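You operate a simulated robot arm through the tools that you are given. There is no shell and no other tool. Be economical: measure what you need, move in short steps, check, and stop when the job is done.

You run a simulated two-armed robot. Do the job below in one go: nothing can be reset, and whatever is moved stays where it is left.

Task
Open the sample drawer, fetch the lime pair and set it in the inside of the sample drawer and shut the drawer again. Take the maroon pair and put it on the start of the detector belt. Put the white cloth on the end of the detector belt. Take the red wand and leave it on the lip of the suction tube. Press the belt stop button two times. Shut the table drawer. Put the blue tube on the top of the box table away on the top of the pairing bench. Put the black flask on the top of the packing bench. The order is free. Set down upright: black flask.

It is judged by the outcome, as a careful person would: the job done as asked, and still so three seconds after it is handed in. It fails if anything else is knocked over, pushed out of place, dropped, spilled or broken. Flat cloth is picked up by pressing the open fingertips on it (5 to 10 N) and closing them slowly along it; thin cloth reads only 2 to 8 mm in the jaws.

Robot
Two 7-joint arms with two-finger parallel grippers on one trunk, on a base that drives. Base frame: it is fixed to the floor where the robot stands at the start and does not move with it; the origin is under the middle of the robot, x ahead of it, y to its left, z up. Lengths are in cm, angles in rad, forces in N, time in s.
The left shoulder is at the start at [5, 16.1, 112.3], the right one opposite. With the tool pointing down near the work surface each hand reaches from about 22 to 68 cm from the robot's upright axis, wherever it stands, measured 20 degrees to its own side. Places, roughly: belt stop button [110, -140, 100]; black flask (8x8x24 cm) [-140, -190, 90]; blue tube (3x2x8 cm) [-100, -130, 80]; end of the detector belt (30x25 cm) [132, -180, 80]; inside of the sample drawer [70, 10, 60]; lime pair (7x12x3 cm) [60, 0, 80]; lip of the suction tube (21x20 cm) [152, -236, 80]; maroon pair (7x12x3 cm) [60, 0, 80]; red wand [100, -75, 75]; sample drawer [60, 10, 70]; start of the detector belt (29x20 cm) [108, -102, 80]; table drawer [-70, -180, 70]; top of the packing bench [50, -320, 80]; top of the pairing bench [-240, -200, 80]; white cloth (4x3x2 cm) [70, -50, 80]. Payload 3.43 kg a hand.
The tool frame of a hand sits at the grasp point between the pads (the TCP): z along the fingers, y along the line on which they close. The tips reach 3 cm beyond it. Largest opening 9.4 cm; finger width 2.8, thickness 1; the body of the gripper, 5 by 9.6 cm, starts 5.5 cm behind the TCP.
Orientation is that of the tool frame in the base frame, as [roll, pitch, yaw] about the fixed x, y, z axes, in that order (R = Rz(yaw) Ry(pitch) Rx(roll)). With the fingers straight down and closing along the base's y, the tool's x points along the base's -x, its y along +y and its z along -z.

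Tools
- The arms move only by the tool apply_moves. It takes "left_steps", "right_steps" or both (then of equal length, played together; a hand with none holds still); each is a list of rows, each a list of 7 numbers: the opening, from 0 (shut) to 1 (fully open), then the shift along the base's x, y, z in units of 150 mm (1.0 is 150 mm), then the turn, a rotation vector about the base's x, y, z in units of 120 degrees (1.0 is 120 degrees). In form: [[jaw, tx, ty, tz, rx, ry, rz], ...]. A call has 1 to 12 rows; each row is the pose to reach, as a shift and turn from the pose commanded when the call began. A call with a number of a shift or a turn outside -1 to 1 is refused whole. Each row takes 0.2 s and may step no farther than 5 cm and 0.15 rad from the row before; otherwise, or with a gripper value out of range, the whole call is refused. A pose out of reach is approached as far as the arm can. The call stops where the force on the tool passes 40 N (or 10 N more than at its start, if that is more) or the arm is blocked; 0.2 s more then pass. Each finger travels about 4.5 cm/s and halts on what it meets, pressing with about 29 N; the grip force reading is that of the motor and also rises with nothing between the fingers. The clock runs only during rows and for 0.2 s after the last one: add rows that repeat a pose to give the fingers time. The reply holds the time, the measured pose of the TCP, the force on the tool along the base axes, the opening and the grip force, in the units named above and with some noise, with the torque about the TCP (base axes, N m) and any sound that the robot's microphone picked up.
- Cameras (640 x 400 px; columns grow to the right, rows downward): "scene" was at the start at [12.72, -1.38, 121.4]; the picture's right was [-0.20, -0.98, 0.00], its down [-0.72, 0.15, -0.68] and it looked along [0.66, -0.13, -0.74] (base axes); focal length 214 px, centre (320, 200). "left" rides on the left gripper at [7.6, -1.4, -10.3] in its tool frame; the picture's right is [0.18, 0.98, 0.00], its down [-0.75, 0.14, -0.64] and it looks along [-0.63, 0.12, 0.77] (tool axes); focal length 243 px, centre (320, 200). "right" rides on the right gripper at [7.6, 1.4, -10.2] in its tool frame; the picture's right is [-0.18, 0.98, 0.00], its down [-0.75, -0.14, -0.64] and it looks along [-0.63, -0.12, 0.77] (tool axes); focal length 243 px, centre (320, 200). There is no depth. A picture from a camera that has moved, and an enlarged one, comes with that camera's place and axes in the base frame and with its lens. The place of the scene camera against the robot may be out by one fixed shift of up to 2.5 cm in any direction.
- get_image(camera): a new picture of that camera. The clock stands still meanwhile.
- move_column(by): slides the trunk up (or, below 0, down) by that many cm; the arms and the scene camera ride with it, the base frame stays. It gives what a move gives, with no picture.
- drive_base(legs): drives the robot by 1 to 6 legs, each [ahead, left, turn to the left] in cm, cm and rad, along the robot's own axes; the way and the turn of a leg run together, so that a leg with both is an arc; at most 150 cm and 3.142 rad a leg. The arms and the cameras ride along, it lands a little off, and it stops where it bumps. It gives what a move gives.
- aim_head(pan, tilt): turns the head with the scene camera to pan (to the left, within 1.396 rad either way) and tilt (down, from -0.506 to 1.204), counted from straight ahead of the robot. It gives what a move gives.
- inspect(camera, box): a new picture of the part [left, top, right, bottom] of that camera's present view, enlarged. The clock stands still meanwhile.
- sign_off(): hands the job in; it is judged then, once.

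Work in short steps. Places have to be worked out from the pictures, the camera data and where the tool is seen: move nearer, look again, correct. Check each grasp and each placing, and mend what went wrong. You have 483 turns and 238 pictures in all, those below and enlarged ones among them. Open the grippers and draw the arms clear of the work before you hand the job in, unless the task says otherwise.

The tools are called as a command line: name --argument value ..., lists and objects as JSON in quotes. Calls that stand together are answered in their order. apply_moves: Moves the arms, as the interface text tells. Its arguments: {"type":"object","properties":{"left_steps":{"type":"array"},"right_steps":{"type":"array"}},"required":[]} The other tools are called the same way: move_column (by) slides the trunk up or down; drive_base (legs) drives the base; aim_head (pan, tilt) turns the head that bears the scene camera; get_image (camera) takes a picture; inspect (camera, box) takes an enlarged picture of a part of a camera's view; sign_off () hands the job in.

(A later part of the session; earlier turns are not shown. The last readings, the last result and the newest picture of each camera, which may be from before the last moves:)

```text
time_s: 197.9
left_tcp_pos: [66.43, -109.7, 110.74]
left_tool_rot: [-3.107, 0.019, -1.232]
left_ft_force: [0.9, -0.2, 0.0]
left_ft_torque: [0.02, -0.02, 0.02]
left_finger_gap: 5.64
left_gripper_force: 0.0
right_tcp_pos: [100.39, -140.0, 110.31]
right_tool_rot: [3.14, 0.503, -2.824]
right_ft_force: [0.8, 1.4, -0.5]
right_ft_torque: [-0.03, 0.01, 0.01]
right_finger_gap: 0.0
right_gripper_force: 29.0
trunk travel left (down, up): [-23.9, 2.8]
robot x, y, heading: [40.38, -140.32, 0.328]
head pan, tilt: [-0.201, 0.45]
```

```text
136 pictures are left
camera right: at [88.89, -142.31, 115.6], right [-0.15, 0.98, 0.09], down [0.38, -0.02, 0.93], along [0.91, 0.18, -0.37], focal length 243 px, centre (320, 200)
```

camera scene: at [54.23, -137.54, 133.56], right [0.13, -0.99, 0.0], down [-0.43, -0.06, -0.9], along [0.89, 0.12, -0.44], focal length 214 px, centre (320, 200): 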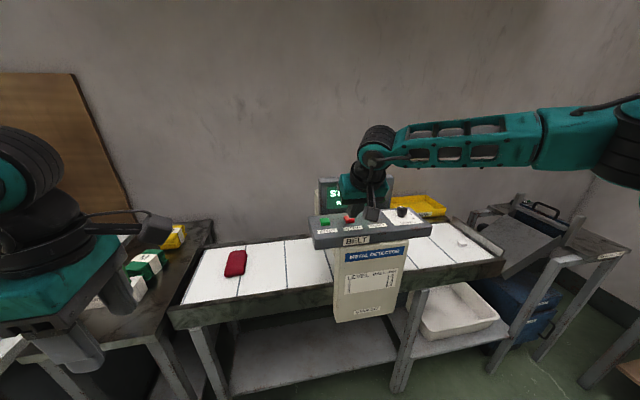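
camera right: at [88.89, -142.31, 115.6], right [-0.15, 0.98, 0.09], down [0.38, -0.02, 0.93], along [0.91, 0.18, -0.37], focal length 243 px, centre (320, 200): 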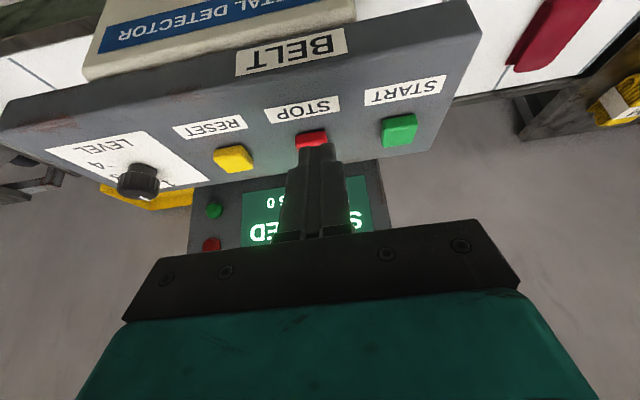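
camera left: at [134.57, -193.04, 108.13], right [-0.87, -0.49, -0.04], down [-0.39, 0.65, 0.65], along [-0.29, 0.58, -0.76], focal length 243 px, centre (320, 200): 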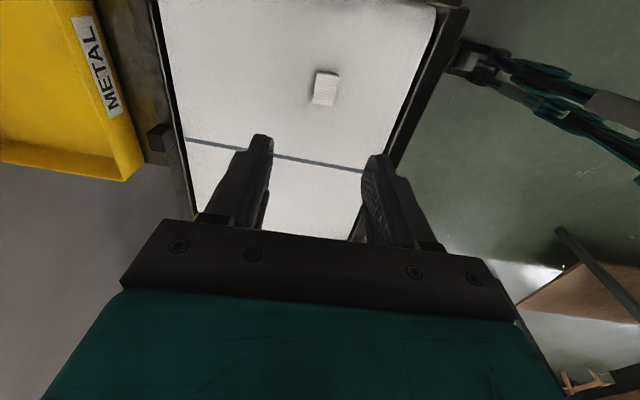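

Fingertips are just in front of STOP. I move ~4 cm deeper and hover 2–3 cm above it.

apply_moves --right_steps '[[0, 0.09, 0.016, 0, 0, 0, 0], [0, 0.18, 0.031, -0.05, 0, 0, 0], [0, 0.273, 0.047, -0.12, 0, 0, 0], [0, 0.273, 0.047, -0.12, 0, 0, 0]]'

get_image --camera "right"

inspect --camera "scene" --box '[300, 170, 430, 255]'

```text
time_s: 198.9
left_tcp_pos: [66.42, -109.79, 110.77]
left_tool_rot: [-3.108, 0.017, -1.231]
left_ft_force: [-0.7, -1.3, 0.6]
left_ft_torque: [-0.03, 0.03, -0.02]
left_finger_gap: 5.66
left_gripper_force: 0.0
right_tcp_pos: [104.54, -139.12, 108.46]
right_tool_rot: [3.141, 0.502, -2.823]
right_ft_force: [-0.4, 0.1, 0.6]
right_ft_torque: [0.01, -0.03, -0.01]
right_finger_gap: 0.0
right_gripper_force: 29.2
trunk travel left (down, up): [-23.9, 2.8]
robot x, y, heading: [40.04, -140.33, 0.328]
head pan, tilt: [-0.201, 0.45]
```

```text
135 pictures are left
camera right: at [93.05, -141.52, 113.82], right [-0.15, 0.98, 0.09], down [0.38, -0.02, 0.93], along [0.91, 0.18, -0.37], focal length 243 px, centre (320, 200)
```

right: 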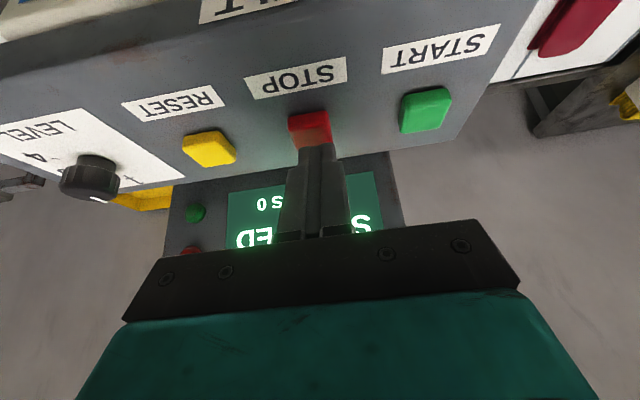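

```text
4.71 times, centred on (365, 212) of scene
camera zoom: at [54.21, -137.56, 133.57], right [0.13, -0.99, 0.0], down [-0.43, -0.06, -0.9], along [0.89, 0.12, -0.43], focal length 1009 px, centre (108, 141)
```

zoom: 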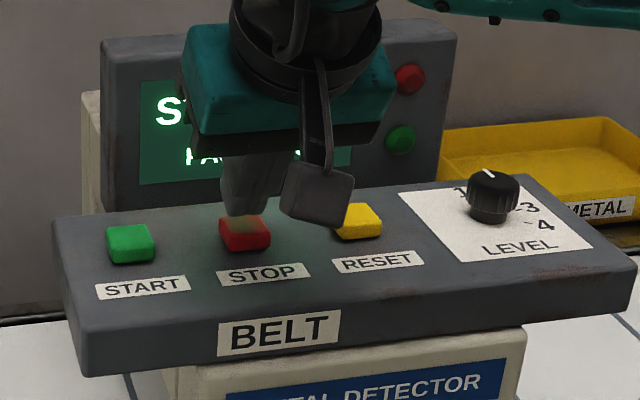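

Wrist-camera triangulation puts STOP at (104.9, -139.3, 104.3), right under the tip. I press down slowly, watching force and sound.

apply_moves --right_steps '[[0, -0.01, -0.035, 0, 0, 0, 0], [0, -0.01, -0.035, -0.04, 0, 0, 0], [0, -0.01, -0.035, -0.07, 0, 0, 0], [0, -0.01, -0.035, -0.1, 0, 0, 0]]'

```text
time_s: 199.9
left_tcp_pos: [66.4, -109.64, 110.82]
left_tool_rot: [-3.107, 0.018, -1.231]
left_ft_force: [0.5, 0.3, -0.6]
left_ft_torque: [0.01, -0.02, -0.02]
left_finger_gap: 5.65
left_gripper_force: 0.1
right_tcp_pos: [104.39, -139.76, 107.03]
right_tool_rot: [3.14, 0.505, -2.824]
right_ft_force: [0.0, -0.3, 3.8]
right_ft_torque: [-0.03, -0.02, 0.0]
right_finger_gap: 0.0
right_gripper_force: 28.6
trunk travel left (down, up): [-23.9, 2.8]
robot x, y, heading: [40.33, -140.17, 0.332]
head pan, tilt: [-0.201, 0.45]
heard: click
```

A click: first press registered. I lift 1.2 cm and check the view.

apply_moves --right_steps '[[0, 0, 0, 0.05, 0, 0, 0], [0, 0, 0, 0.1, 0, 0, 0], [0, 0, 0, 0.1, 0, 0, 0]]'

inspect --camera "scene" --box '[300, 170, 430, 255]'

```text
time_s: 200.7
left_tcp_pos: [66.45, -109.83, 110.78]
left_tool_rot: [-3.107, 0.017, -1.232]
left_ft_force: [0.4, 0.1, 0.1]
left_ft_torque: [-0.03, 0.0, 0.01]
left_finger_gap: 5.65
left_gripper_force: 0.0
right_tcp_pos: [104.31, -139.74, 108.42]
right_tool_rot: [-3.141, 0.501, -2.823]
right_ft_force: [0.1, -0.2, 0.2]
right_ft_torque: [-0.01, 0.0, -0.01]
right_finger_gap: 0.02
right_gripper_force: 28.9
trunk travel left (down, up): [-23.9, 2.8]
robot x, y, heading: [40.2, -139.73, 0.327]
head pan, tilt: [-0.201, 0.45]
```

```text
4.71 times, centred on (365, 212) of scene
camera zoom: at [54.23, -137.55, 133.56], right [0.13, -0.99, 0.0], down [-0.43, -0.06, -0.9], along [0.89, 0.12, -0.44], focal length 1009 px, centre (108, 141)
```

zoom: 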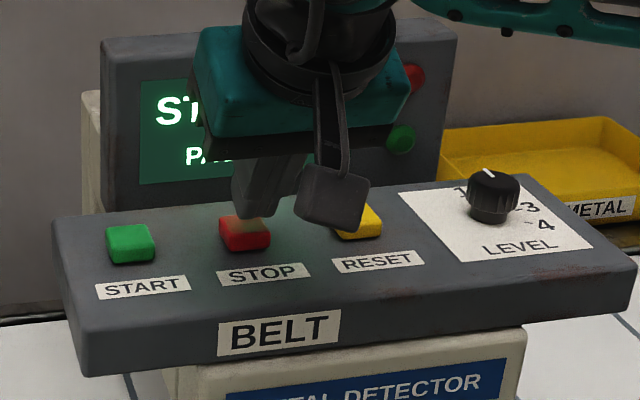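

Only STOP lies under the tip. I press a second time the same way and lift.

apply_moves --right_steps '[[0, 0, 0, -0.04, 0, 0, 0], [0, 0, 0, -0.07, 0, 0, 0], [0, 0, 0, -0.1, 0, 0, 0]]'

apply_moves --right_steps '[[0, 0, 0, 0.06, 0, 0, 0], [0, 0, 0, 0.15, 0, 0, 0], [0, 0, 0, 0.25, 0, 0, 0]]'

```text
time_s: 201.5
left_tcp_pos: [66.39, -109.72, 110.89]
left_tool_rot: [-3.107, 0.017, -1.23]
left_ft_force: [-0.1, -0.1, 0.4]
left_ft_torque: [0.02, 0.02, 0.01]
left_finger_gap: 5.62
left_gripper_force: 0.1
right_tcp_pos: [104.35, -139.85, 106.98]
right_tool_rot: [-3.141, 0.505, -2.823]
right_ft_force: [-0.9, -2.2, 4.7]
right_ft_torque: [-0.05, 0.0, 0.03]
right_finger_gap: 0.0
right_gripper_force: 28.7
trunk travel left (down, up): [-23.9, 2.8]
robot x, y, heading: [40.36, -140.1, 0.329]
head pan, tilt: [-0.201, 0.45]
heard: click
```

```text
time_s: 202.3
left_tcp_pos: [66.53, -109.81, 110.65]
left_tool_rot: [-3.107, 0.018, -1.233]
left_ft_force: [-0.3, 0.4, -0.7]
left_ft_torque: [-0.03, -0.01, 0.0]
left_finger_gap: 5.63
left_gripper_force: 0.1
right_tcp_pos: [104.23, -139.86, 110.54]
right_tool_rot: [3.142, 0.501, -2.823]
right_ft_force: [-0.1, 0.1, -0.5]
right_ft_torque: [-0.01, -0.01, 0.01]
right_finger_gap: 0.0
right_gripper_force: 29.5
trunk travel left (down, up): [-23.9, 2.8]
robot x, y, heading: [40.13, -140.51, 0.334]
head pan, tilt: [-0.201, 0.45]
```

Both clicks registered. I back away from the detector, level the right hand and pull it in, then look around.

drive_base --legs '[[-40, 0, 0]]'

apply_moves --right_steps '[[0.5, -0.1, -0.03, 0, -0.018, 0.055, 0], [0.9, -0.25, -0.08, 0, -0.036, 0.11, 0], [0.9, -0.4, -0.13, 0, -0.055, 0.166, 0], [0.9, -0.55, -0.18, 0, -0.073, 0.22, 0], [0.9, -0.7, -0.23, 0, -0.075, 0.228, 0], [0.9, -0.8, -0.26, 0, -0.075, 0.228, 0]]'

aim_head --pan 1.39 --tilt 0.4

get_image --camera "scene"

```text
time_s: 204.8
left_tcp_pos: [29.09, -122.36, 110.75]
left_tool_rot: [-3.106, 0.017, -1.226]
left_ft_force: [0.5, -0.2, 0.6]
left_ft_torque: [0.04, 0.0, -0.01]
left_finger_gap: 5.64
left_gripper_force: 0.0
right_tcp_pos: [67.2, -152.24, 110.66]
right_tool_rot: [3.141, 0.504, -2.817]
right_ft_force: [-0.4, 0.3, -0.3]
right_ft_torque: [0.0, -0.04, 0.0]
right_finger_gap: 0.0
right_gripper_force: 29.2
trunk travel left (down, up): [-23.9, 2.8]
robot x, y, heading: [3.28, -152.92, 0.336]
head pan, tilt: [-0.201, 0.45]
```

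```text
time_s: 206.2
left_tcp_pos: [29.16, -122.35, 110.92]
left_tool_rot: [-3.108, 0.019, -1.226]
left_ft_force: [-0.9, 0.3, 0.5]
left_ft_torque: [0.0, 0.02, 0.01]
left_finger_gap: 5.63
left_gripper_force: 0.1
right_tcp_pos: [55.35, -156.03, 110.64]
right_tool_rot: [3.137, -0.003, -2.816]
right_ft_force: [0.0, 0.2, 0.0]
right_ft_torque: [0.01, -0.01, 0.01]
right_finger_gap: 8.44
right_gripper_force: 0.3
trunk travel left (down, up): [-23.9, 2.8]
robot x, y, heading: [3.27, -153.12, 0.341]
head pan, tilt: [-0.201, 0.45]
```

```text
time_s: 207.9
left_tcp_pos: [29.16, -122.42, 110.73]
left_tool_rot: [-3.106, 0.016, -1.226]
left_ft_force: [-0.3, 0.4, 0.2]
left_ft_torque: [-0.01, -0.01, 0.02]
left_finger_gap: 5.63
left_gripper_force: 0.1
right_tcp_pos: [55.39, -156.09, 110.6]
right_tool_rot: [3.139, 0.001, -2.818]
right_ft_force: [-0.1, -0.1, 0.1]
right_ft_torque: [0.03, -0.02, 0.0]
right_finger_gap: 8.48
right_gripper_force: 0.2
trunk travel left (down, up): [-23.9, 2.8]
robot x, y, heading: [2.96, -153.0, 0.336]
head pan, tilt: [1.389, 0.4]
```

```text
132 pictures are left
camera scene: at [6.61, -142.36, 134.03], right [0.99, 0.15, 0.0], down [0.06, -0.38, -0.92], along [-0.14, 0.91, -0.39], focal length 214 px, centre (320, 200)
```

scene: 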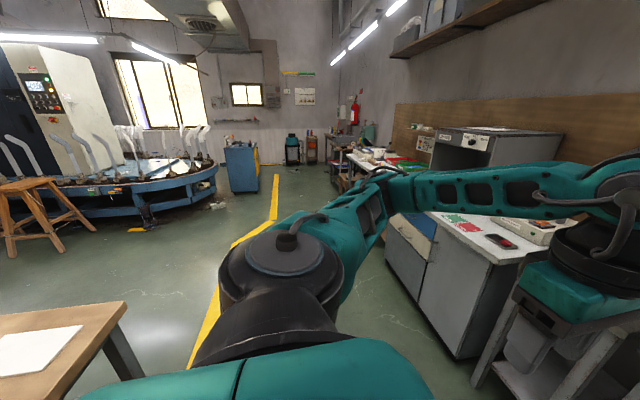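

A wooden table lies behind (x<-62). I turn in place to face it (-x direction).

drive_base --legs '[[0, 0, 2.8]]'

aim_head --pan 0.0 --tilt 0.5

get_image --camera "scene"

```text
time_s: 214.9
left_tcp_pos: [-30.93, -173.87, 110.79]
left_tool_rot: [-3.106, 0.017, 1.597]
left_ft_force: [0.0, -0.1, -1.4]
left_ft_torque: [-0.02, 0.05, 0.0]
left_finger_gap: 5.65
left_gripper_force: 0.1
right_tcp_pos: [-45.17, -133.82, 110.6]
right_tool_rot: [3.138, -0.002, 0.004]
right_ft_force: [0.0, 0.3, 1.0]
right_ft_torque: [-0.02, 0.0, 0.0]
right_finger_gap: 8.47
right_gripper_force: 0.0
trunk travel left (down, up): [-23.9, 2.8]
robot x, y, heading: [3.75, -152.74, -3.133]
head pan, tilt: [1.389, 0.4]
```

```text
time_s: 216.4
left_tcp_pos: [-30.8, -173.87, 110.82]
left_tool_rot: [-3.106, 0.017, 1.598]
left_ft_force: [0.3, 0.4, -0.3]
left_ft_torque: [-0.03, 0.02, -0.03]
left_finger_gap: 5.64
left_gripper_force: 0.1
right_tcp_pos: [-45.13, -133.71, 110.69]
right_tool_rot: [3.139, -0.001, 0.006]
right_ft_force: [-0.1, -0.1, 0.1]
right_ft_torque: [0.0, 0.0, -0.02]
right_finger_gap: 8.44
right_gripper_force: 0.0
trunk travel left (down, up): [-23.9, 2.8]
robot x, y, heading: [3.22, -153.13, -3.124]
head pan, tilt: [0.0, 0.499]
```

```text
131 pictures are left
camera scene: at [-8.84, -153.05, 133.12], right [-0.02, 1.0, 0.0], down [0.48, 0.01, -0.88], along [-0.88, -0.01, -0.48], focal length 214 px, centre (320, 200)
```

scene: 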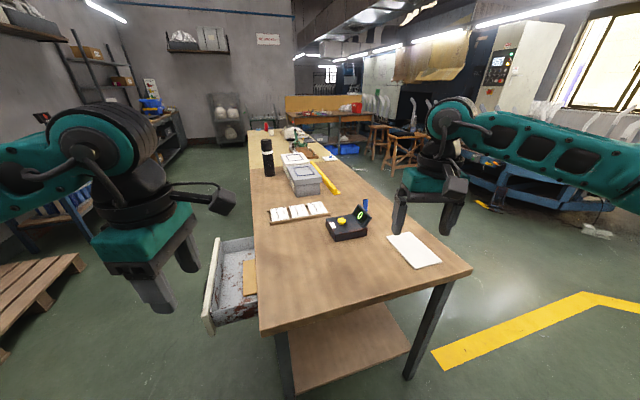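

I see the box table with its drawer open on the left side, the black flask, and something blue near a box. I zoom in.

inspect --camera "scene" --box '[190, 120, 430, 270]'

inspect --camera "scene" --box '[180, 210, 340, 340]'

```text
2.67 times, centred on (310, 195) of scene
camera zoom: at [-8.84, -153.05, 133.12], right [-0.02, 1.0, 0.0], down [0.48, 0.01, -0.88], along [-0.88, -0.01, -0.48], focal length 572 px, centre (347, 213)
```

zoom: 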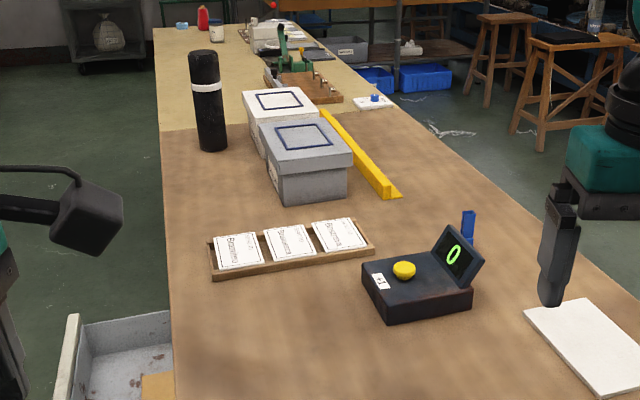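

```text
3.08 times, centred on (260, 275) of scene
camera zoom: at [-8.84, -153.05, 133.12], right [-0.02, 1.0, 0.0], down [0.48, 0.01, -0.88], along [-0.88, -0.01, -0.48], focal length 660 px, centre (505, -31)
```

zoom: 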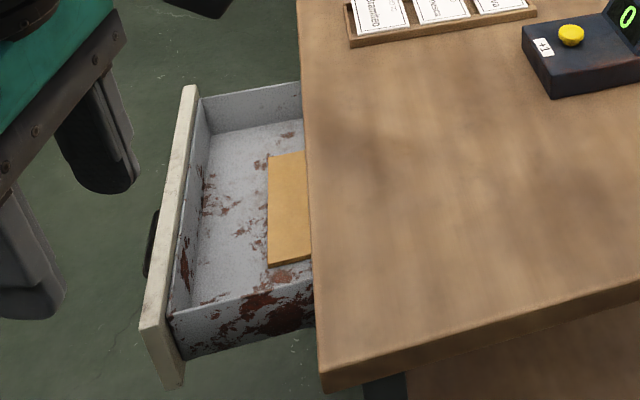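

The table is aligned with the same 18° grid: drawer front at s≈163.5, n≈-123, pulled out ~16 cm toward +s. I'll go around to its side: drive left, then ahead, then turn to face the drawer.

drive_base --legs '[[0, 100, 0], [65, 0, 0], [0, 0, -1.27]]'

get_image --camera "scene"

```text
time_s: 231.8
left_tcp_pos: [-90.36, -227.05, 110.88]
left_tool_rot: [-3.107, 0.016, 0.343]
left_ft_force: [-1.0, 0.1, -0.6]
left_ft_torque: [0.01, 0.0, 0.0]
left_finger_gap: 5.64
left_gripper_force: 0.0
right_tcp_pos: [-56.63, -201.04, 110.66]
right_tool_rot: [3.139, 0.0, -1.251]
right_ft_force: [-0.5, 0.3, 0.2]
right_ft_torque: [0.0, 0.01, 0.02]
right_finger_gap: 8.46
right_gripper_force: 0.1
trunk travel left (down, up): [-23.9, 2.8]
robot x, y, heading: [-60.2, -252.92, 1.902]
head pan, tilt: [0.0, 0.499]
```

```text
128 pictures are left
camera scene: at [-63.28, -240.47, 133.12], right [0.95, 0.33, 0.0], down [0.16, -0.45, -0.88], along [-0.29, 0.83, -0.48], focal length 214 px, centre (320, 200)
```

scene: 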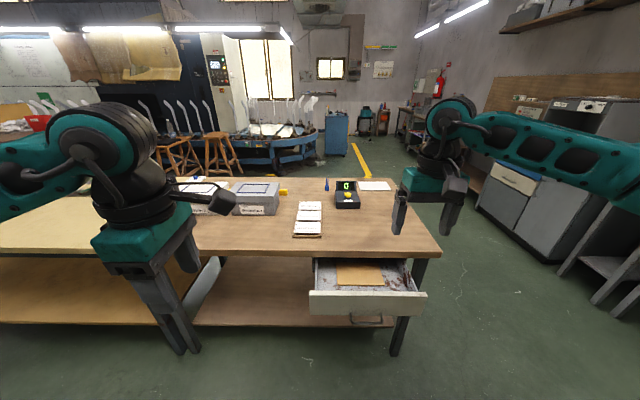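

The drawer front's centre is at about (-64, -191), s≈162. The right hand is just outside it; I lower it and pitch the closed fingers forward.

apply_moves --right_steps '[[0.5, 0, 0, -0.2, 0, 0, 0], [0.2, 0, 0, -0.4, 0, 0, 0], [0, 0, 0, -0.6, 0, 0, 0], [0, 0, 0, -0.8, 0, 0, 0], [0, -0.05, -0.01, -1.0, 0, 0, 0]]'

apply_moves --right_steps '[[0, -0.03, -0.01, -0.05, 0.062, 0.021, 0], [0, -0.06, -0.02, -0.1, 0.124, 0.042, 0], [0, -0.09, -0.03, -0.15, 0.187, 0.063, 0], [0, -0.12, -0.04, -0.2, 0.249, 0.084, 0], [0, -0.15, -0.05, -0.25, 0.317, 0.107, 0], [0, -0.15, -0.05, -0.25, 0.317, 0.107, 0]]'

```text
time_s: 233.0
left_tcp_pos: [-90.49, -227.04, 110.83]
left_tool_rot: [-3.107, 0.017, 0.343]
left_ft_force: [-0.4, 0.9, 0.1]
left_ft_torque: [-0.01, -0.01, 0.01]
left_finger_gap: 5.64
left_gripper_force: 0.0
right_tcp_pos: [-57.46, -201.16, 95.61]
right_tool_rot: [3.138, 0.001, -1.252]
right_ft_force: [-0.6, 0.6, -0.1]
right_ft_torque: [0.01, 0.0, -0.01]
right_finger_gap: 0.0
right_gripper_force: 16.3
trunk travel left (down, up): [-23.9, 2.8]
robot x, y, heading: [-60.12, -252.92, 1.906]
head pan, tilt: [0.0, 0.499]
```

```text
time_s: 234.4
left_tcp_pos: [-90.55, -227.11, 110.81]
left_tool_rot: [-3.105, 0.015, 0.342]
left_ft_force: [0.6, -0.9, -0.5]
left_ft_torque: [-0.02, 0.0, 0.01]
left_finger_gap: 5.64
left_gripper_force: 0.1
right_tcp_pos: [-59.76, -202.01, 92.0]
right_tool_rot: [3.132, 0.702, -1.253]
right_ft_force: [0.0, 1.2, 0.6]
right_ft_torque: [-0.01, 0.02, -0.03]
right_finger_gap: 0.02
right_gripper_force: 28.5
trunk travel left (down, up): [-23.9, 2.8]
robot x, y, heading: [-60.23, -253.22, 1.901]
head pan, tilt: [0.0, 0.499]
```

Fingers point toward the drawer, centred (n≈-120). I lower the trunk 20 cm.

move_column --by -20.4

get_image --camera "right"

get_image --camera "scene"

```text
time_s: 236.6
left_tcp_pos: [-90.53, -226.97, 90.43]
left_tool_rot: [-3.106, 0.016, 0.342]
left_ft_force: [-0.2, 0.1, 0.5]
left_ft_torque: [0.0, 0.03, 0.04]
left_finger_gap: 5.66
left_gripper_force: 0.1
right_tcp_pos: [-59.61, -201.95, 71.52]
right_tool_rot: [3.132, 0.7, -1.255]
right_ft_force: [-0.5, -0.7, -0.4]
right_ft_torque: [0.03, -0.01, 0.01]
right_finger_gap: 0.03
right_gripper_force: 28.8
trunk travel left (down, up): [-3.5, 23.2]
robot x, y, heading: [-59.96, -253.28, 1.907]
head pan, tilt: [0.0, 0.499]
```

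```text
127 pictures are left
camera right: at [-57.1, -214.21, 74.58], right [-0.98, -0.18, 0.13], down [0.09, 0.2, 0.98], along [-0.2, 0.96, -0.18], focal length 243 px, centre (320, 200)
```

right: 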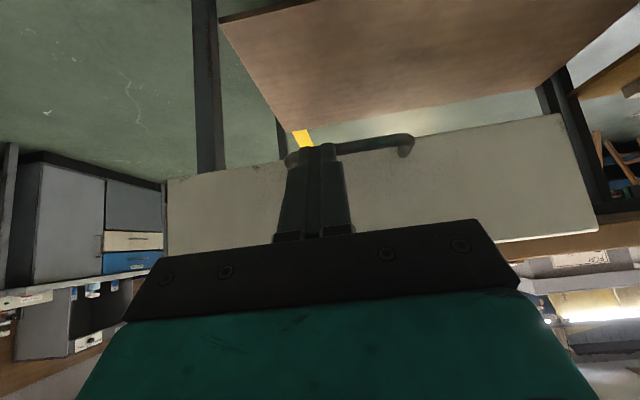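

```text
126 pictures are left
camera scene: at [-63.29, -240.48, 112.72], right [0.95, 0.33, 0.0], down [0.16, -0.45, -0.88], along [-0.29, 0.83, -0.48], focal length 214 px, centre (320, 200)
```

scene: 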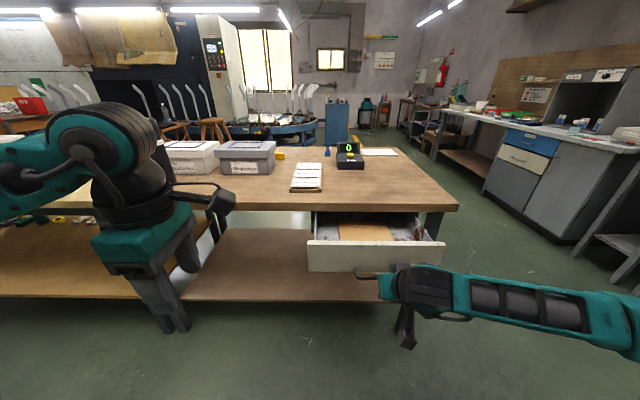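

Tip is at z≈69, on the panel above the handle. I drive ahead in stages to push the drawer in.

drive_base --legs '[[10, 0, 0], [8, 0, 0]]'

get_image --camera "right"

get_image --camera "scene"

```text
time_s: 238.4
left_tcp_pos: [-96.48, -210.0, 90.41]
left_tool_rot: [-3.107, 0.017, 0.341]
left_ft_force: [0.0, -1.2, -0.4]
left_ft_torque: [0.03, -0.04, -0.01]
left_finger_gap: 5.64
left_gripper_force: 0.1
right_tcp_pos: [-65.57, -184.88, 71.54]
right_tool_rot: [3.132, 0.698, -1.254]
right_ft_force: [-0.3, -0.1, -0.1]
right_ft_torque: [0.02, -0.01, -0.02]
right_finger_gap: 0.01
right_gripper_force: 29.0
trunk travel left (down, up): [-3.5, 23.2]
robot x, y, heading: [-65.93, -235.75, 1.9]
head pan, tilt: [0.0, 0.499]
```

```text
125 pictures are left
camera right: at [-62.97, -197.14, 74.57], right [-0.98, -0.18, 0.12], down [0.09, 0.2, 0.98], along [-0.2, 0.96, -0.18], focal length 243 px, centre (320, 200)
```

right: 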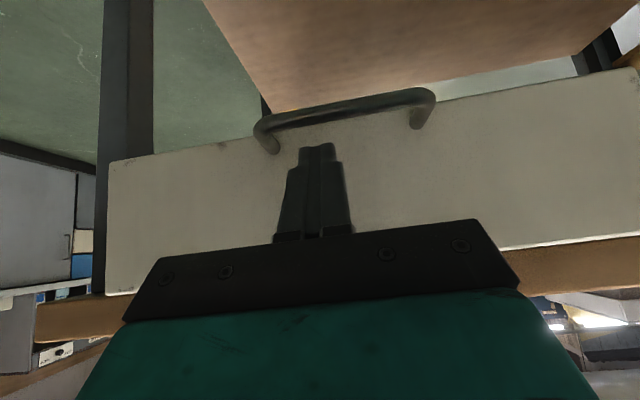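

```text
124 pictures are left
camera scene: at [-69.18, -223.39, 112.71], right [0.95, 0.33, 0.0], down [0.16, -0.45, -0.88], along [-0.29, 0.83, -0.48], focal length 214 px, centre (320, 200)
```

scene: 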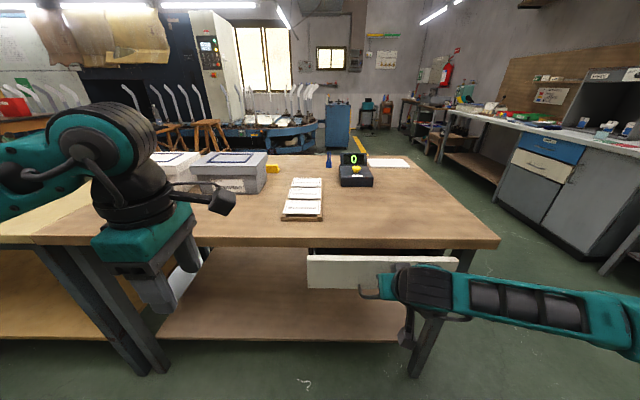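

The drawer is nearly in. I drive 4 cm more, then finish with a short arm push.

drive_base --legs '[[4, 0, 0]]'

apply_moves --right_steps '[[0, -0.02, 0.063, 0, 0, 0, 0], [0, -0.04, 0.127, 0, 0, 0, 0], [0, -0.06, 0.19, 0, 0, 0, 0], [0, -0.08, 0.253, 0, 0, 0, 0]]'

get_image --camera "right"

get_image --camera "scene"

```text
time_s: 239.2
left_tcp_pos: [-97.72, -206.25, 90.48]
left_tool_rot: [-3.107, 0.016, 0.341]
left_ft_force: [-0.5, 0.5, -0.2]
left_ft_torque: [-0.02, 0.03, 0.01]
left_finger_gap: 5.64
left_gripper_force: 0.1
right_tcp_pos: [-66.91, -181.09, 71.51]
right_tool_rot: [3.133, 0.7, -1.253]
right_ft_force: [-0.1, 0.1, 0.0]
right_ft_torque: [0.0, 0.02, -0.01]
right_finger_gap: 0.02
right_gripper_force: 28.7
trunk travel left (down, up): [-3.5, 23.2]
robot x, y, heading: [-67.38, -232.11, 1.9]
head pan, tilt: [0.0, 0.499]
```

```text
time_s: 239.8
left_tcp_pos: [-97.68, -206.26, 90.41]
left_tool_rot: [-3.105, 0.016, 0.34]
left_ft_force: [0.0, -0.3, -0.9]
left_ft_torque: [0.03, 0.0, 0.01]
left_finger_gap: 5.64
left_gripper_force: 0.1
right_tcp_pos: [-67.16, -180.43, 71.32]
right_tool_rot: [3.13, 0.682, -1.25]
right_ft_force: [7.0, -14.7, 9.8]
right_ft_torque: [0.08, 0.21, -0.1]
right_finger_gap: 0.0
right_gripper_force: 29.0
trunk travel left (down, up): [-3.5, 23.2]
robot x, y, heading: [-67.0, -232.42, 1.9]
head pan, tilt: [0.0, 0.499]
stopped in row 2 (right hand): the force on the tool passed its limit at 53 N (the readings are from after the stop); the commanded pose is now the measured one
```

```text
123 pictures are left
camera right: at [-64.58, -192.72, 74.51], right [-0.98, -0.18, 0.12], down [0.08, 0.22, 0.97], along [-0.2, 0.96, -0.2], focal length 243 px, centre (320, 200)
```

right: 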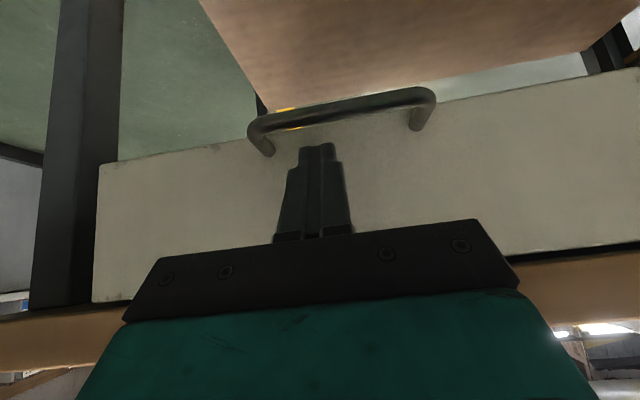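

```text
122 pictures are left
camera scene: at [-70.39, -219.8, 112.75], right [0.95, 0.32, 0.0], down [0.15, -0.45, -0.88], along [-0.28, 0.83, -0.48], focal length 214 px, centre (320, 200)
```

scene: 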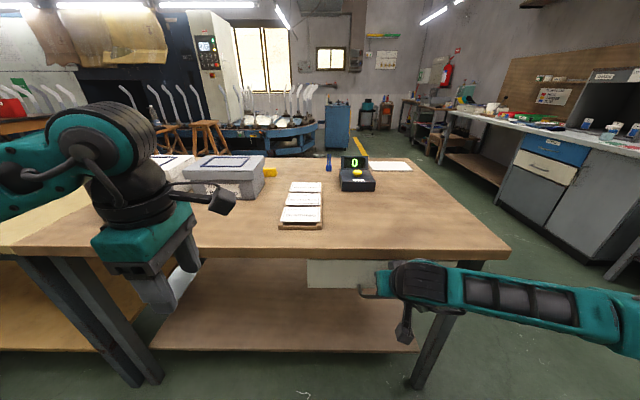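

It stops hard at 53 N with the tip at s≈148.6, so the drawer should be shut. I back off, raise the trunk and verify.

drive_base --legs '[[-25, 0, 0]]'

move_column --by 21

get_image --camera "scene"

```text
time_s: 241.6
left_tcp_pos: [-89.38, -230.03, 90.42]
left_tool_rot: [-3.108, 0.017, 0.337]
left_ft_force: [0.1, -0.4, -0.8]
left_ft_torque: [0.0, 0.02, 0.03]
left_finger_gap: 5.62
left_gripper_force: 0.0
right_tcp_pos: [-58.76, -204.18, 71.2]
right_tool_rot: [3.133, 0.684, -1.253]
right_ft_force: [0.7, 0.9, 0.0]
right_ft_torque: [-0.02, 0.01, 0.02]
right_finger_gap: 0.01
right_gripper_force: 29.3
trunk travel left (down, up): [-3.5, 23.2]
robot x, y, heading: [-59.24, -256.16, 1.898]
head pan, tilt: [0.0, 0.499]
```

```text
time_s: 243.9
left_tcp_pos: [-89.45, -229.9, 111.41]
left_tool_rot: [-3.106, 0.016, 0.337]
left_ft_force: [-0.5, 0.0, -0.4]
left_ft_torque: [-0.02, 0.01, 0.02]
left_finger_gap: 5.67
left_gripper_force: 0.0
right_tcp_pos: [-58.95, -204.13, 92.12]
right_tool_rot: [3.133, 0.682, -1.253]
right_ft_force: [0.3, -0.9, 0.3]
right_ft_torque: [0.04, -0.02, 0.02]
right_finger_gap: 0.0
right_gripper_force: 29.8
trunk travel left (down, up): [-24.5, 2.2]
robot x, y, heading: [-58.86, -256.29, 1.902]
head pan, tilt: [0.0, 0.499]
```

```text
121 pictures are left
camera scene: at [-62.25, -243.53, 133.71], right [0.95, 0.32, 0.0], down [0.15, -0.45, -0.88], along [-0.28, 0.83, -0.48], focal length 214 px, centre (320, 200)
```

scene: 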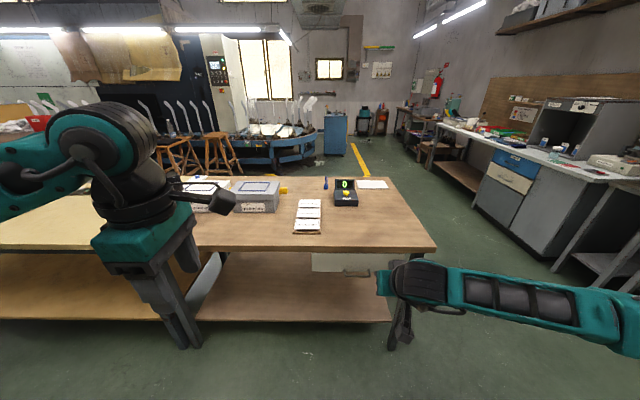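

The drawer is shut. Next the flask: I straighten and raise the right hand, and look left along the table before driving there.

apply_moves --right_steps '[[0.3, 0, 0, 0.2, -0.062, -0.021, 0], [0.6, 0, 0, 0.4, -0.124, -0.042, 0], [1, 0, 0, 0.6, -0.187, -0.063, 0], [1, 0, 0, 0.8, -0.249, -0.084, 0], [1, 0, 0, 1.0, -0.309, -0.104, 0], [1, 0, 0, 1.0, -0.309, -0.104, 0]]'

aim_head --pan 0.7 --tilt 0.5

get_image --camera "scene"

```text
time_s: 245.3
left_tcp_pos: [-89.37, -229.98, 111.36]
left_tool_rot: [-3.106, 0.016, 0.335]
left_ft_force: [0.6, 0.0, -0.1]
left_ft_torque: [0.01, -0.02, -0.01]
left_finger_gap: 5.66
left_gripper_force: 0.1
right_tcp_pos: [-58.87, -204.31, 107.36]
right_tool_rot: [3.139, -0.002, -1.253]
right_ft_force: [0.2, -0.9, -0.5]
right_ft_torque: [0.03, -0.03, -0.03]
right_finger_gap: 9.4
right_gripper_force: 0.1
trunk travel left (down, up): [-24.5, 2.2]
robot x, y, heading: [-58.98, -255.88, 1.901]
head pan, tilt: [0.0, 0.499]
```

```text
time_s: 246.3
left_tcp_pos: [-89.44, -230.01, 111.42]
left_tool_rot: [-3.109, 0.017, 0.338]
left_ft_force: [0.8, -0.1, -0.5]
left_ft_torque: [-0.01, -0.01, -0.02]
left_finger_gap: 5.65
left_gripper_force: 0.0
right_tcp_pos: [-58.91, -204.18, 107.28]
right_tool_rot: [3.139, -0.001, -1.251]
right_ft_force: [-0.4, 1.0, 0.2]
right_ft_torque: [0.02, 0.0, 0.02]
right_finger_gap: 9.44
right_gripper_force: 0.1
trunk travel left (down, up): [-24.5, 2.2]
robot x, y, heading: [-58.84, -256.61, 1.905]
head pan, tilt: [0.7, 0.499]
```

```text
120 pictures are left
camera scene: at [-67.11, -247.44, 133.72], right [0.52, 0.86, 0.0], down [0.41, -0.25, -0.88], along [-0.75, 0.45, -0.48], focal length 214 px, centre (320, 200)
```

scene: 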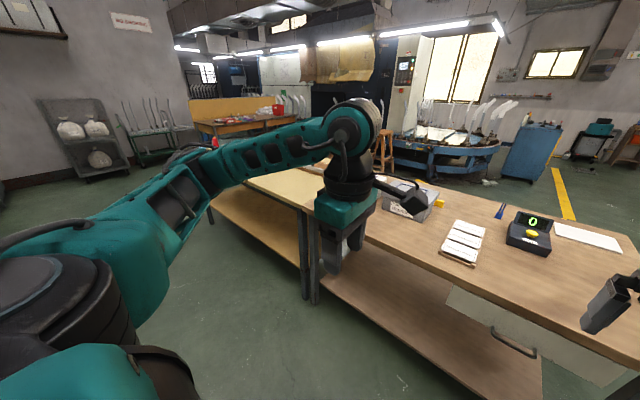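

The way is free. I drive left 77 cm and then ahead 22 cm beside the flask.

drive_base --legs '[[0, 77, -0.01], [18, 0, 0]]'

aim_head --pan 0.0 --tilt 0.5

get_image --camera "scene"

get_image --camera "right"

```text
time_s: 254.6
left_tcp_pos: [-168.08, -237.74, 111.34]
left_tool_rot: [-3.107, 0.015, 0.337]
left_ft_force: [0.0, 0.2, 0.7]
left_ft_torque: [-0.01, 0.0, -0.01]
left_finger_gap: 5.64
left_gripper_force: 0.1
right_tcp_pos: [-137.56, -212.05, 107.24]
right_tool_rot: [3.137, -0.002, -1.252]
right_ft_force: [0.4, 0.8, -0.5]
right_ft_torque: [-0.02, -0.01, 0.01]
right_finger_gap: 9.42
right_gripper_force: 0.0
trunk travel left (down, up): [-24.5, 2.2]
robot x, y, heading: [-137.44, -264.07, 1.896]
head pan, tilt: [0.7, 0.499]
```

```text
time_s: 255.7
left_tcp_pos: [-168.1, -237.79, 111.33]
left_tool_rot: [-3.107, 0.016, 0.337]
left_ft_force: [0.2, 0.0, 0.7]
left_ft_torque: [-0.04, 0.02, -0.01]
left_finger_gap: 5.64
left_gripper_force: 0.0
right_tcp_pos: [-137.63, -211.94, 107.22]
right_tool_rot: [3.138, 0.001, -1.251]
right_ft_force: [-0.2, -0.4, -0.2]
right_ft_torque: [-0.03, -0.04, 0.01]
right_finger_gap: 9.38
right_gripper_force: 0.1
trunk travel left (down, up): [-24.5, 2.2]
robot x, y, heading: [-137.63, -263.82, 1.899]
head pan, tilt: [0.0, 0.499]
```

```text
119 pictures are left
camera scene: at [-140.9, -251.36, 133.72], right [0.95, 0.32, 0.0], down [0.15, -0.45, -0.88], along [-0.28, 0.83, -0.48], focal length 214 px, centre (320, 200)
```

scene: 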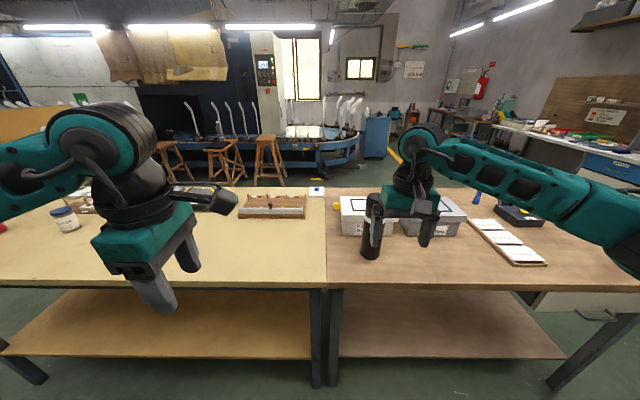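

```text
118 pictures are left
camera right: at [-136.54, -219.71, 117.6], right [-0.99, -0.13, 0.0], down [-0.1, 0.76, 0.64], along [-0.09, 0.64, -0.77], focal length 243 px, centre (320, 200)
```

right: 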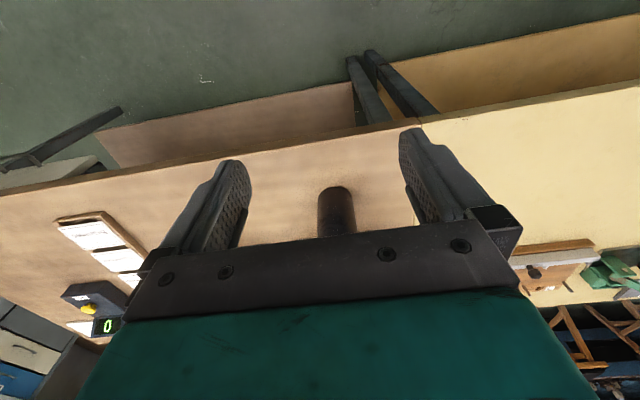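

Flask axis ≈ (-144, -188.6), top z≈101. I raise the trunk 2 cm and drive ahead 18 cm so the open hand nears above it.

move_column --by 2

drive_base --legs '[[16, 0, 0]]'

get_image --camera "right"

```text
time_s: 256.4
left_tcp_pos: [-168.16, -237.83, 113.4]
left_tool_rot: [-3.107, 0.017, 0.337]
left_ft_force: [-0.1, 0.2, 0.6]
left_ft_torque: [-0.02, 0.0, 0.0]
left_finger_gap: 5.63
left_gripper_force: 0.0
right_tcp_pos: [-137.6, -211.96, 109.33]
right_tool_rot: [3.137, 0.001, -1.252]
right_ft_force: [-0.5, -0.8, 0.4]
right_ft_torque: [0.0, 0.0, 0.01]
right_finger_gap: 9.39
right_gripper_force: 0.1
trunk travel left (down, up): [-26.5, 0.2]
robot x, y, heading: [-137.29, -263.77, 1.899]
head pan, tilt: [0.0, 0.499]
```

```text
time_s: 257.8
left_tcp_pos: [-173.41, -222.19, 113.25]
left_tool_rot: [-3.105, 0.016, 0.339]
left_ft_force: [-1.1, -0.2, 0.3]
left_ft_torque: [-0.03, -0.01, 0.0]
left_finger_gap: 5.64
left_gripper_force: 0.1
right_tcp_pos: [-143.05, -196.45, 109.26]
right_tool_rot: [3.138, 0.0, -1.249]
right_ft_force: [0.2, -0.5, 0.2]
right_ft_torque: [-0.03, -0.01, -0.02]
right_finger_gap: 9.39
right_gripper_force: 0.1
trunk travel left (down, up): [-26.5, 0.2]
robot x, y, heading: [-142.74, -248.31, 1.901]
head pan, tilt: [0.0, 0.499]
```

```text
117 pictures are left
camera right: at [-141.94, -204.11, 119.57], right [-0.99, -0.14, 0.0], down [-0.1, 0.76, 0.64], along [-0.09, 0.64, -0.77], focal length 243 px, centre (320, 200)
```

right: 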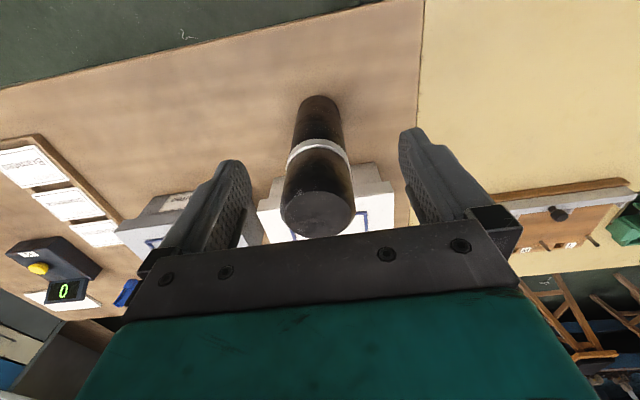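

Flask top is at z≈103, diameter ~7, axis (-144.05, -189.1). I center above it.

apply_moves --right_steps '[[1, -0.02, 0.16, 0, 0, 0, 0], [1, -0.045, 0.33, 0, 0, 0, 0], [1, -0.065, 0.485, 0, 0, 0, 0], [1, -0.065, 0.485, 0, 0, 0, 0]]'

get_image --camera "right"

inspect --camera "scene" --box '[290, 120, 480, 260]'

```text
time_s: 258.8
left_tcp_pos: [-173.41, -222.28, 113.42]
left_tool_rot: [-3.107, 0.016, 0.338]
left_ft_force: [1.0, -0.4, 0.0]
left_ft_torque: [0.04, 0.01, -0.01]
left_finger_gap: 5.65
left_gripper_force: 0.0
right_tcp_pos: [-143.84, -189.25, 109.45]
right_tool_rot: [3.137, 0.001, -1.249]
right_ft_force: [0.8, -0.4, -0.1]
right_ft_torque: [0.0, 0.0, 0.01]
right_finger_gap: 9.41
right_gripper_force: 0.1
trunk travel left (down, up): [-26.5, 0.2]
robot x, y, heading: [-142.6, -248.24, 1.899]
head pan, tilt: [0.0, 0.499]
```

```text
116 pictures are left
camera right: at [-142.83, -196.98, 119.66], right [-0.99, -0.14, 0.0], down [-0.1, 0.76, 0.64], along [-0.09, 0.64, -0.77], focal length 243 px, centre (320, 200)
```

right: 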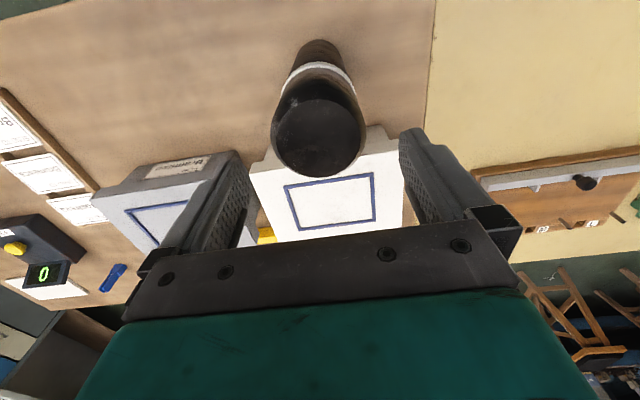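

```text
2.86 times, centred on (385, 190) of scene
camera zoom: at [-146.19, -235.84, 135.72], right [0.95, 0.32, 0.0], down [0.15, -0.45, -0.88], along [-0.28, 0.83, -0.48], focal length 613 px, centre (134, 229)
```

zoom: 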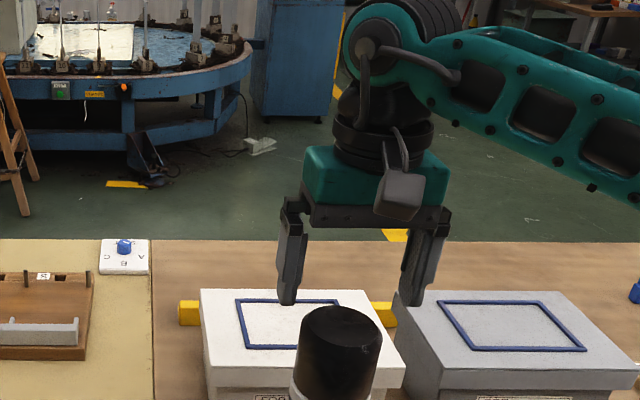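

Centred (top centre at (-143.9, -189.2, 103.3)). I descend 9.5 cm around it.

apply_moves --right_steps '[[1, 0, 0, -0.15, 0, 0, 0], [1, 0, 0, -0.3, 0, 0, 0], [1, 0, 0, -0.45, 0, 0, 0], [1, 0, 0, -0.63, 0, 0, 0], [1, 0, 0, -0.63, 0, 0, 0]]'

get_image --camera "right"

```text
time_s: 260.0
left_tcp_pos: [-173.32, -222.39, 113.49]
left_tool_rot: [-3.108, 0.016, 0.338]
left_ft_force: [0.4, 0.0, -0.3]
left_ft_torque: [0.02, 0.02, -0.02]
left_finger_gap: 5.64
left_gripper_force: 0.1
right_tcp_pos: [-143.85, -189.34, 99.78]
right_tool_rot: [3.14, 0.002, -1.25]
right_ft_force: [0.1, 0.5, -0.2]
right_ft_torque: [0.0, 0.0, 0.0]
right_finger_gap: 9.39
right_gripper_force: 0.1
trunk travel left (down, up): [-26.5, 0.2]
robot x, y, heading: [-142.84, -248.79, 1.901]
head pan, tilt: [0.0, 0.499]
```

```text
114 pictures are left
camera right: at [-142.88, -196.99, 110.16], right [-0.99, -0.14, 0.0], down [-0.1, 0.76, 0.64], along [-0.09, 0.64, -0.77], focal length 243 px, centre (320, 200)
```

right: 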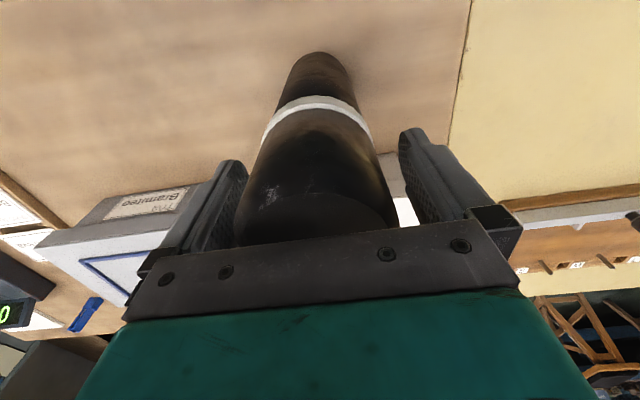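

The flask is between the fingers. I close on it.

apply_moves --right_steps '[[0.8, 0, 0, 0, 0, 0, 0], [0.6, 0, 0, 0, 0, 0, 0], [0.45, 0, 0, 0, 0, 0, 0], [0.45, 0, 0, 0, 0, 0, 0], [0.45, 0, 0, 0, 0, 0, 0], [0.45, 0, 0, 0, 0, 0, 0]]'

apply_moves --right_steps '[[0.45, 0, 0, 0.05, 0, 0, 0], [0.45, 0, 0, 0.1, 0, 0, 0], [0.45, 0, 0, 0.2, 0, 0, 0], [0.45, 0, 0, 0.3, 0, 0, 0]]'

get_image --camera "scene"

```text
time_s: 261.4
left_tcp_pos: [-173.33, -222.34, 113.33]
left_tool_rot: [-3.107, 0.017, 0.339]
left_ft_force: [-0.6, 0.8, -0.7]
left_ft_torque: [0.0, 0.02, -0.01]
left_finger_gap: 5.65
left_gripper_force: 0.0
right_tcp_pos: [-143.9, -189.25, 99.79]
right_tool_rot: [3.139, 0.0, -1.25]
right_ft_force: [0.5, 0.7, -2.0]
right_ft_torque: [0.02, -0.19, 0.01]
right_finger_gap: 7.06
right_gripper_force: 29.1
trunk travel left (down, up): [-26.5, 0.2]
robot x, y, heading: [-143.18, -248.56, 1.897]
head pan, tilt: [0.0, 0.499]
```

```text
time_s: 262.4
left_tcp_pos: [-173.35, -222.28, 113.37]
left_tool_rot: [-3.107, 0.015, 0.338]
left_ft_force: [-0.6, -1.0, 0.0]
left_ft_torque: [-0.01, 0.01, -0.01]
left_finger_gap: 5.64
left_gripper_force: 0.1
right_tcp_pos: [-143.77, -189.16, 104.35]
right_tool_rot: [3.138, 0.0, -1.249]
right_ft_force: [0.4, -0.1, -3.8]
right_ft_torque: [-0.03, -0.01, -0.05]
right_finger_gap: 7.07
right_gripper_force: 29.3
trunk travel left (down, up): [-26.5, 0.2]
robot x, y, heading: [-142.8, -248.27, 1.9]
head pan, tilt: [0.0, 0.499]
```

```text
113 pictures are left
camera scene: at [-146.2, -235.8, 135.71], right [0.95, 0.32, 0.0], down [0.15, -0.45, -0.88], along [-0.28, 0.83, -0.48], focal length 214 px, centre (320, 200)
```

scene: 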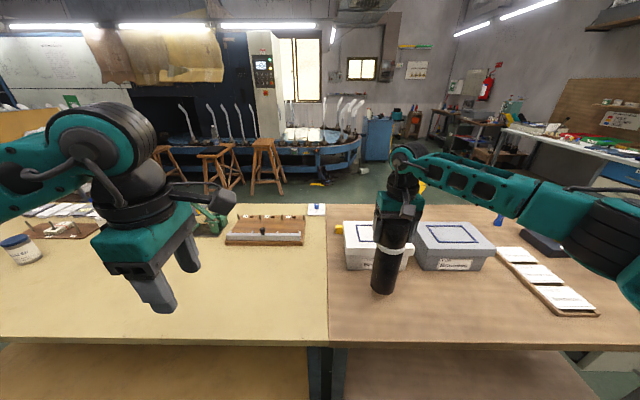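

Flask lifted (≈4 N, gap 7.07). I raise a bit more, back away, and move right alongside the table before turning around.

apply_moves --right_steps '[[0.45, 0, -0.05, 0.1, 0, 0, 0], [0.45, 0.03, -0.1, 0.2, 0, 0, 0], [0.45, 0.06, -0.2, 0.3, 0, 0, 0]]'

drive_base --legs '[[-32, 0, 0], [0, -85, 0]]'

drive_base --legs '[[0, 0, 1.57], [0, 0, 1.56]]'

get_image --camera "scene"

```text
time_s: 263.2
left_tcp_pos: [-173.35, -222.26, 113.34]
left_tool_rot: [-3.105, 0.016, 0.337]
left_ft_force: [0.7, -1.0, 0.3]
left_ft_torque: [0.01, 0.05, 0.01]
left_finger_gap: 5.65
left_gripper_force: 0.0
right_tcp_pos: [-142.99, -192.14, 108.87]
right_tool_rot: [3.138, 0.0, -1.248]
right_ft_force: [-1.1, -0.2, -3.2]
right_ft_torque: [0.01, -0.01, 0.06]
right_finger_gap: 7.04
right_gripper_force: 29.0
trunk travel left (down, up): [-26.5, 0.2]
robot x, y, heading: [-142.75, -248.5, 1.902]
head pan, tilt: [0.0, 0.499]
```

```text
time_s: 272.7
left_tcp_pos: [-84.35, -225.56, 113.35]
left_tool_rot: [-3.107, 0.016, 0.353]
left_ft_force: [-0.2, 0.2, 0.0]
left_ft_torque: [-0.01, 0.0, -0.03]
left_finger_gap: 5.64
left_gripper_force: 0.0
right_tcp_pos: [-54.29, -194.97, 108.85]
right_tool_rot: [3.137, 0.002, -1.236]
right_ft_force: [0.3, -0.5, -3.9]
right_ft_torque: [0.02, 0.01, 0.0]
right_finger_gap: 7.02
right_gripper_force: 29.1
trunk travel left (down, up): [-26.5, 0.2]
robot x, y, heading: [-53.53, -251.27, 1.912]
head pan, tilt: [0.0, 0.499]
```

```text
time_s: 280.7
left_tcp_pos: [-23.09, -277.23, 113.43]
left_tool_rot: [-3.106, 0.015, -2.808]
left_ft_force: [-0.7, -0.7, 0.2]
left_ft_torque: [0.0, 0.06, 0.04]
left_finger_gap: 5.63
left_gripper_force: 0.1
right_tcp_pos: [-53.5, -307.4, 108.79]
right_tool_rot: [3.139, -0.001, 1.889]
right_ft_force: [-0.3, 0.0, -4.2]
right_ft_torque: [-0.03, 0.0, -0.01]
right_finger_gap: 7.06
right_gripper_force: 28.7
trunk travel left (down, up): [-26.5, 0.2]
robot x, y, heading: [-53.56, -251.12, -1.248]
head pan, tilt: [0.0, 0.499]
```

```text
112 pictures are left
camera scene: at [-48.3, -263.43, 135.71], right [-0.95, -0.32, 0.0], down [-0.15, 0.45, -0.88], along [0.28, -0.83, -0.48], focal length 214 px, centre (320, 200)
```

scene: 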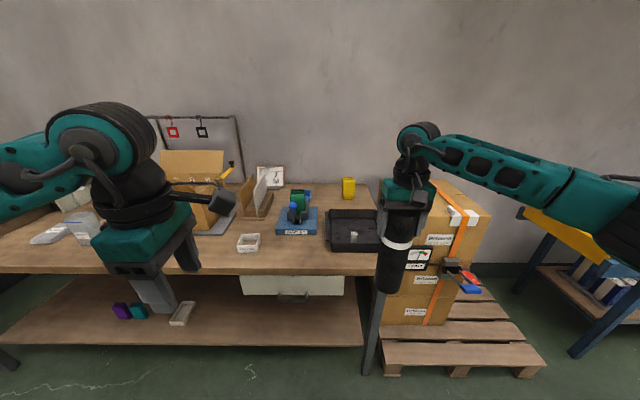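

The packing bench is ahead with its front edge at s≈288. I zoom in to find a free spot.

inspect --camera "scene" --box '[180, 150, 400, 290]'

```text
2.86 times, centred on (290, 220) of scene
camera zoom: at [-48.3, -263.43, 135.71], right [-0.95, -0.32, 0.0], down [-0.15, 0.45, -0.88], along [0.28, -0.83, -0.48], focal length 613 px, centre (406, 143)
```

zoom: 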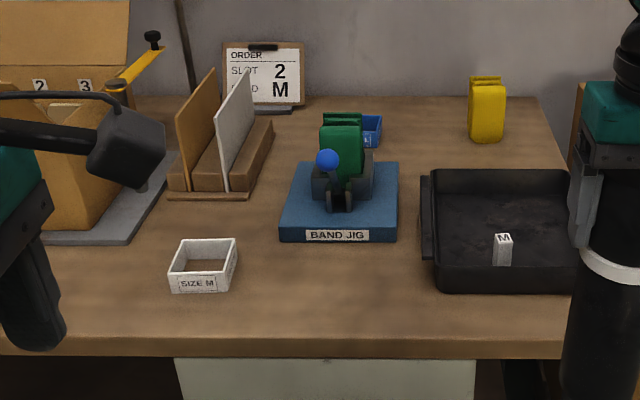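

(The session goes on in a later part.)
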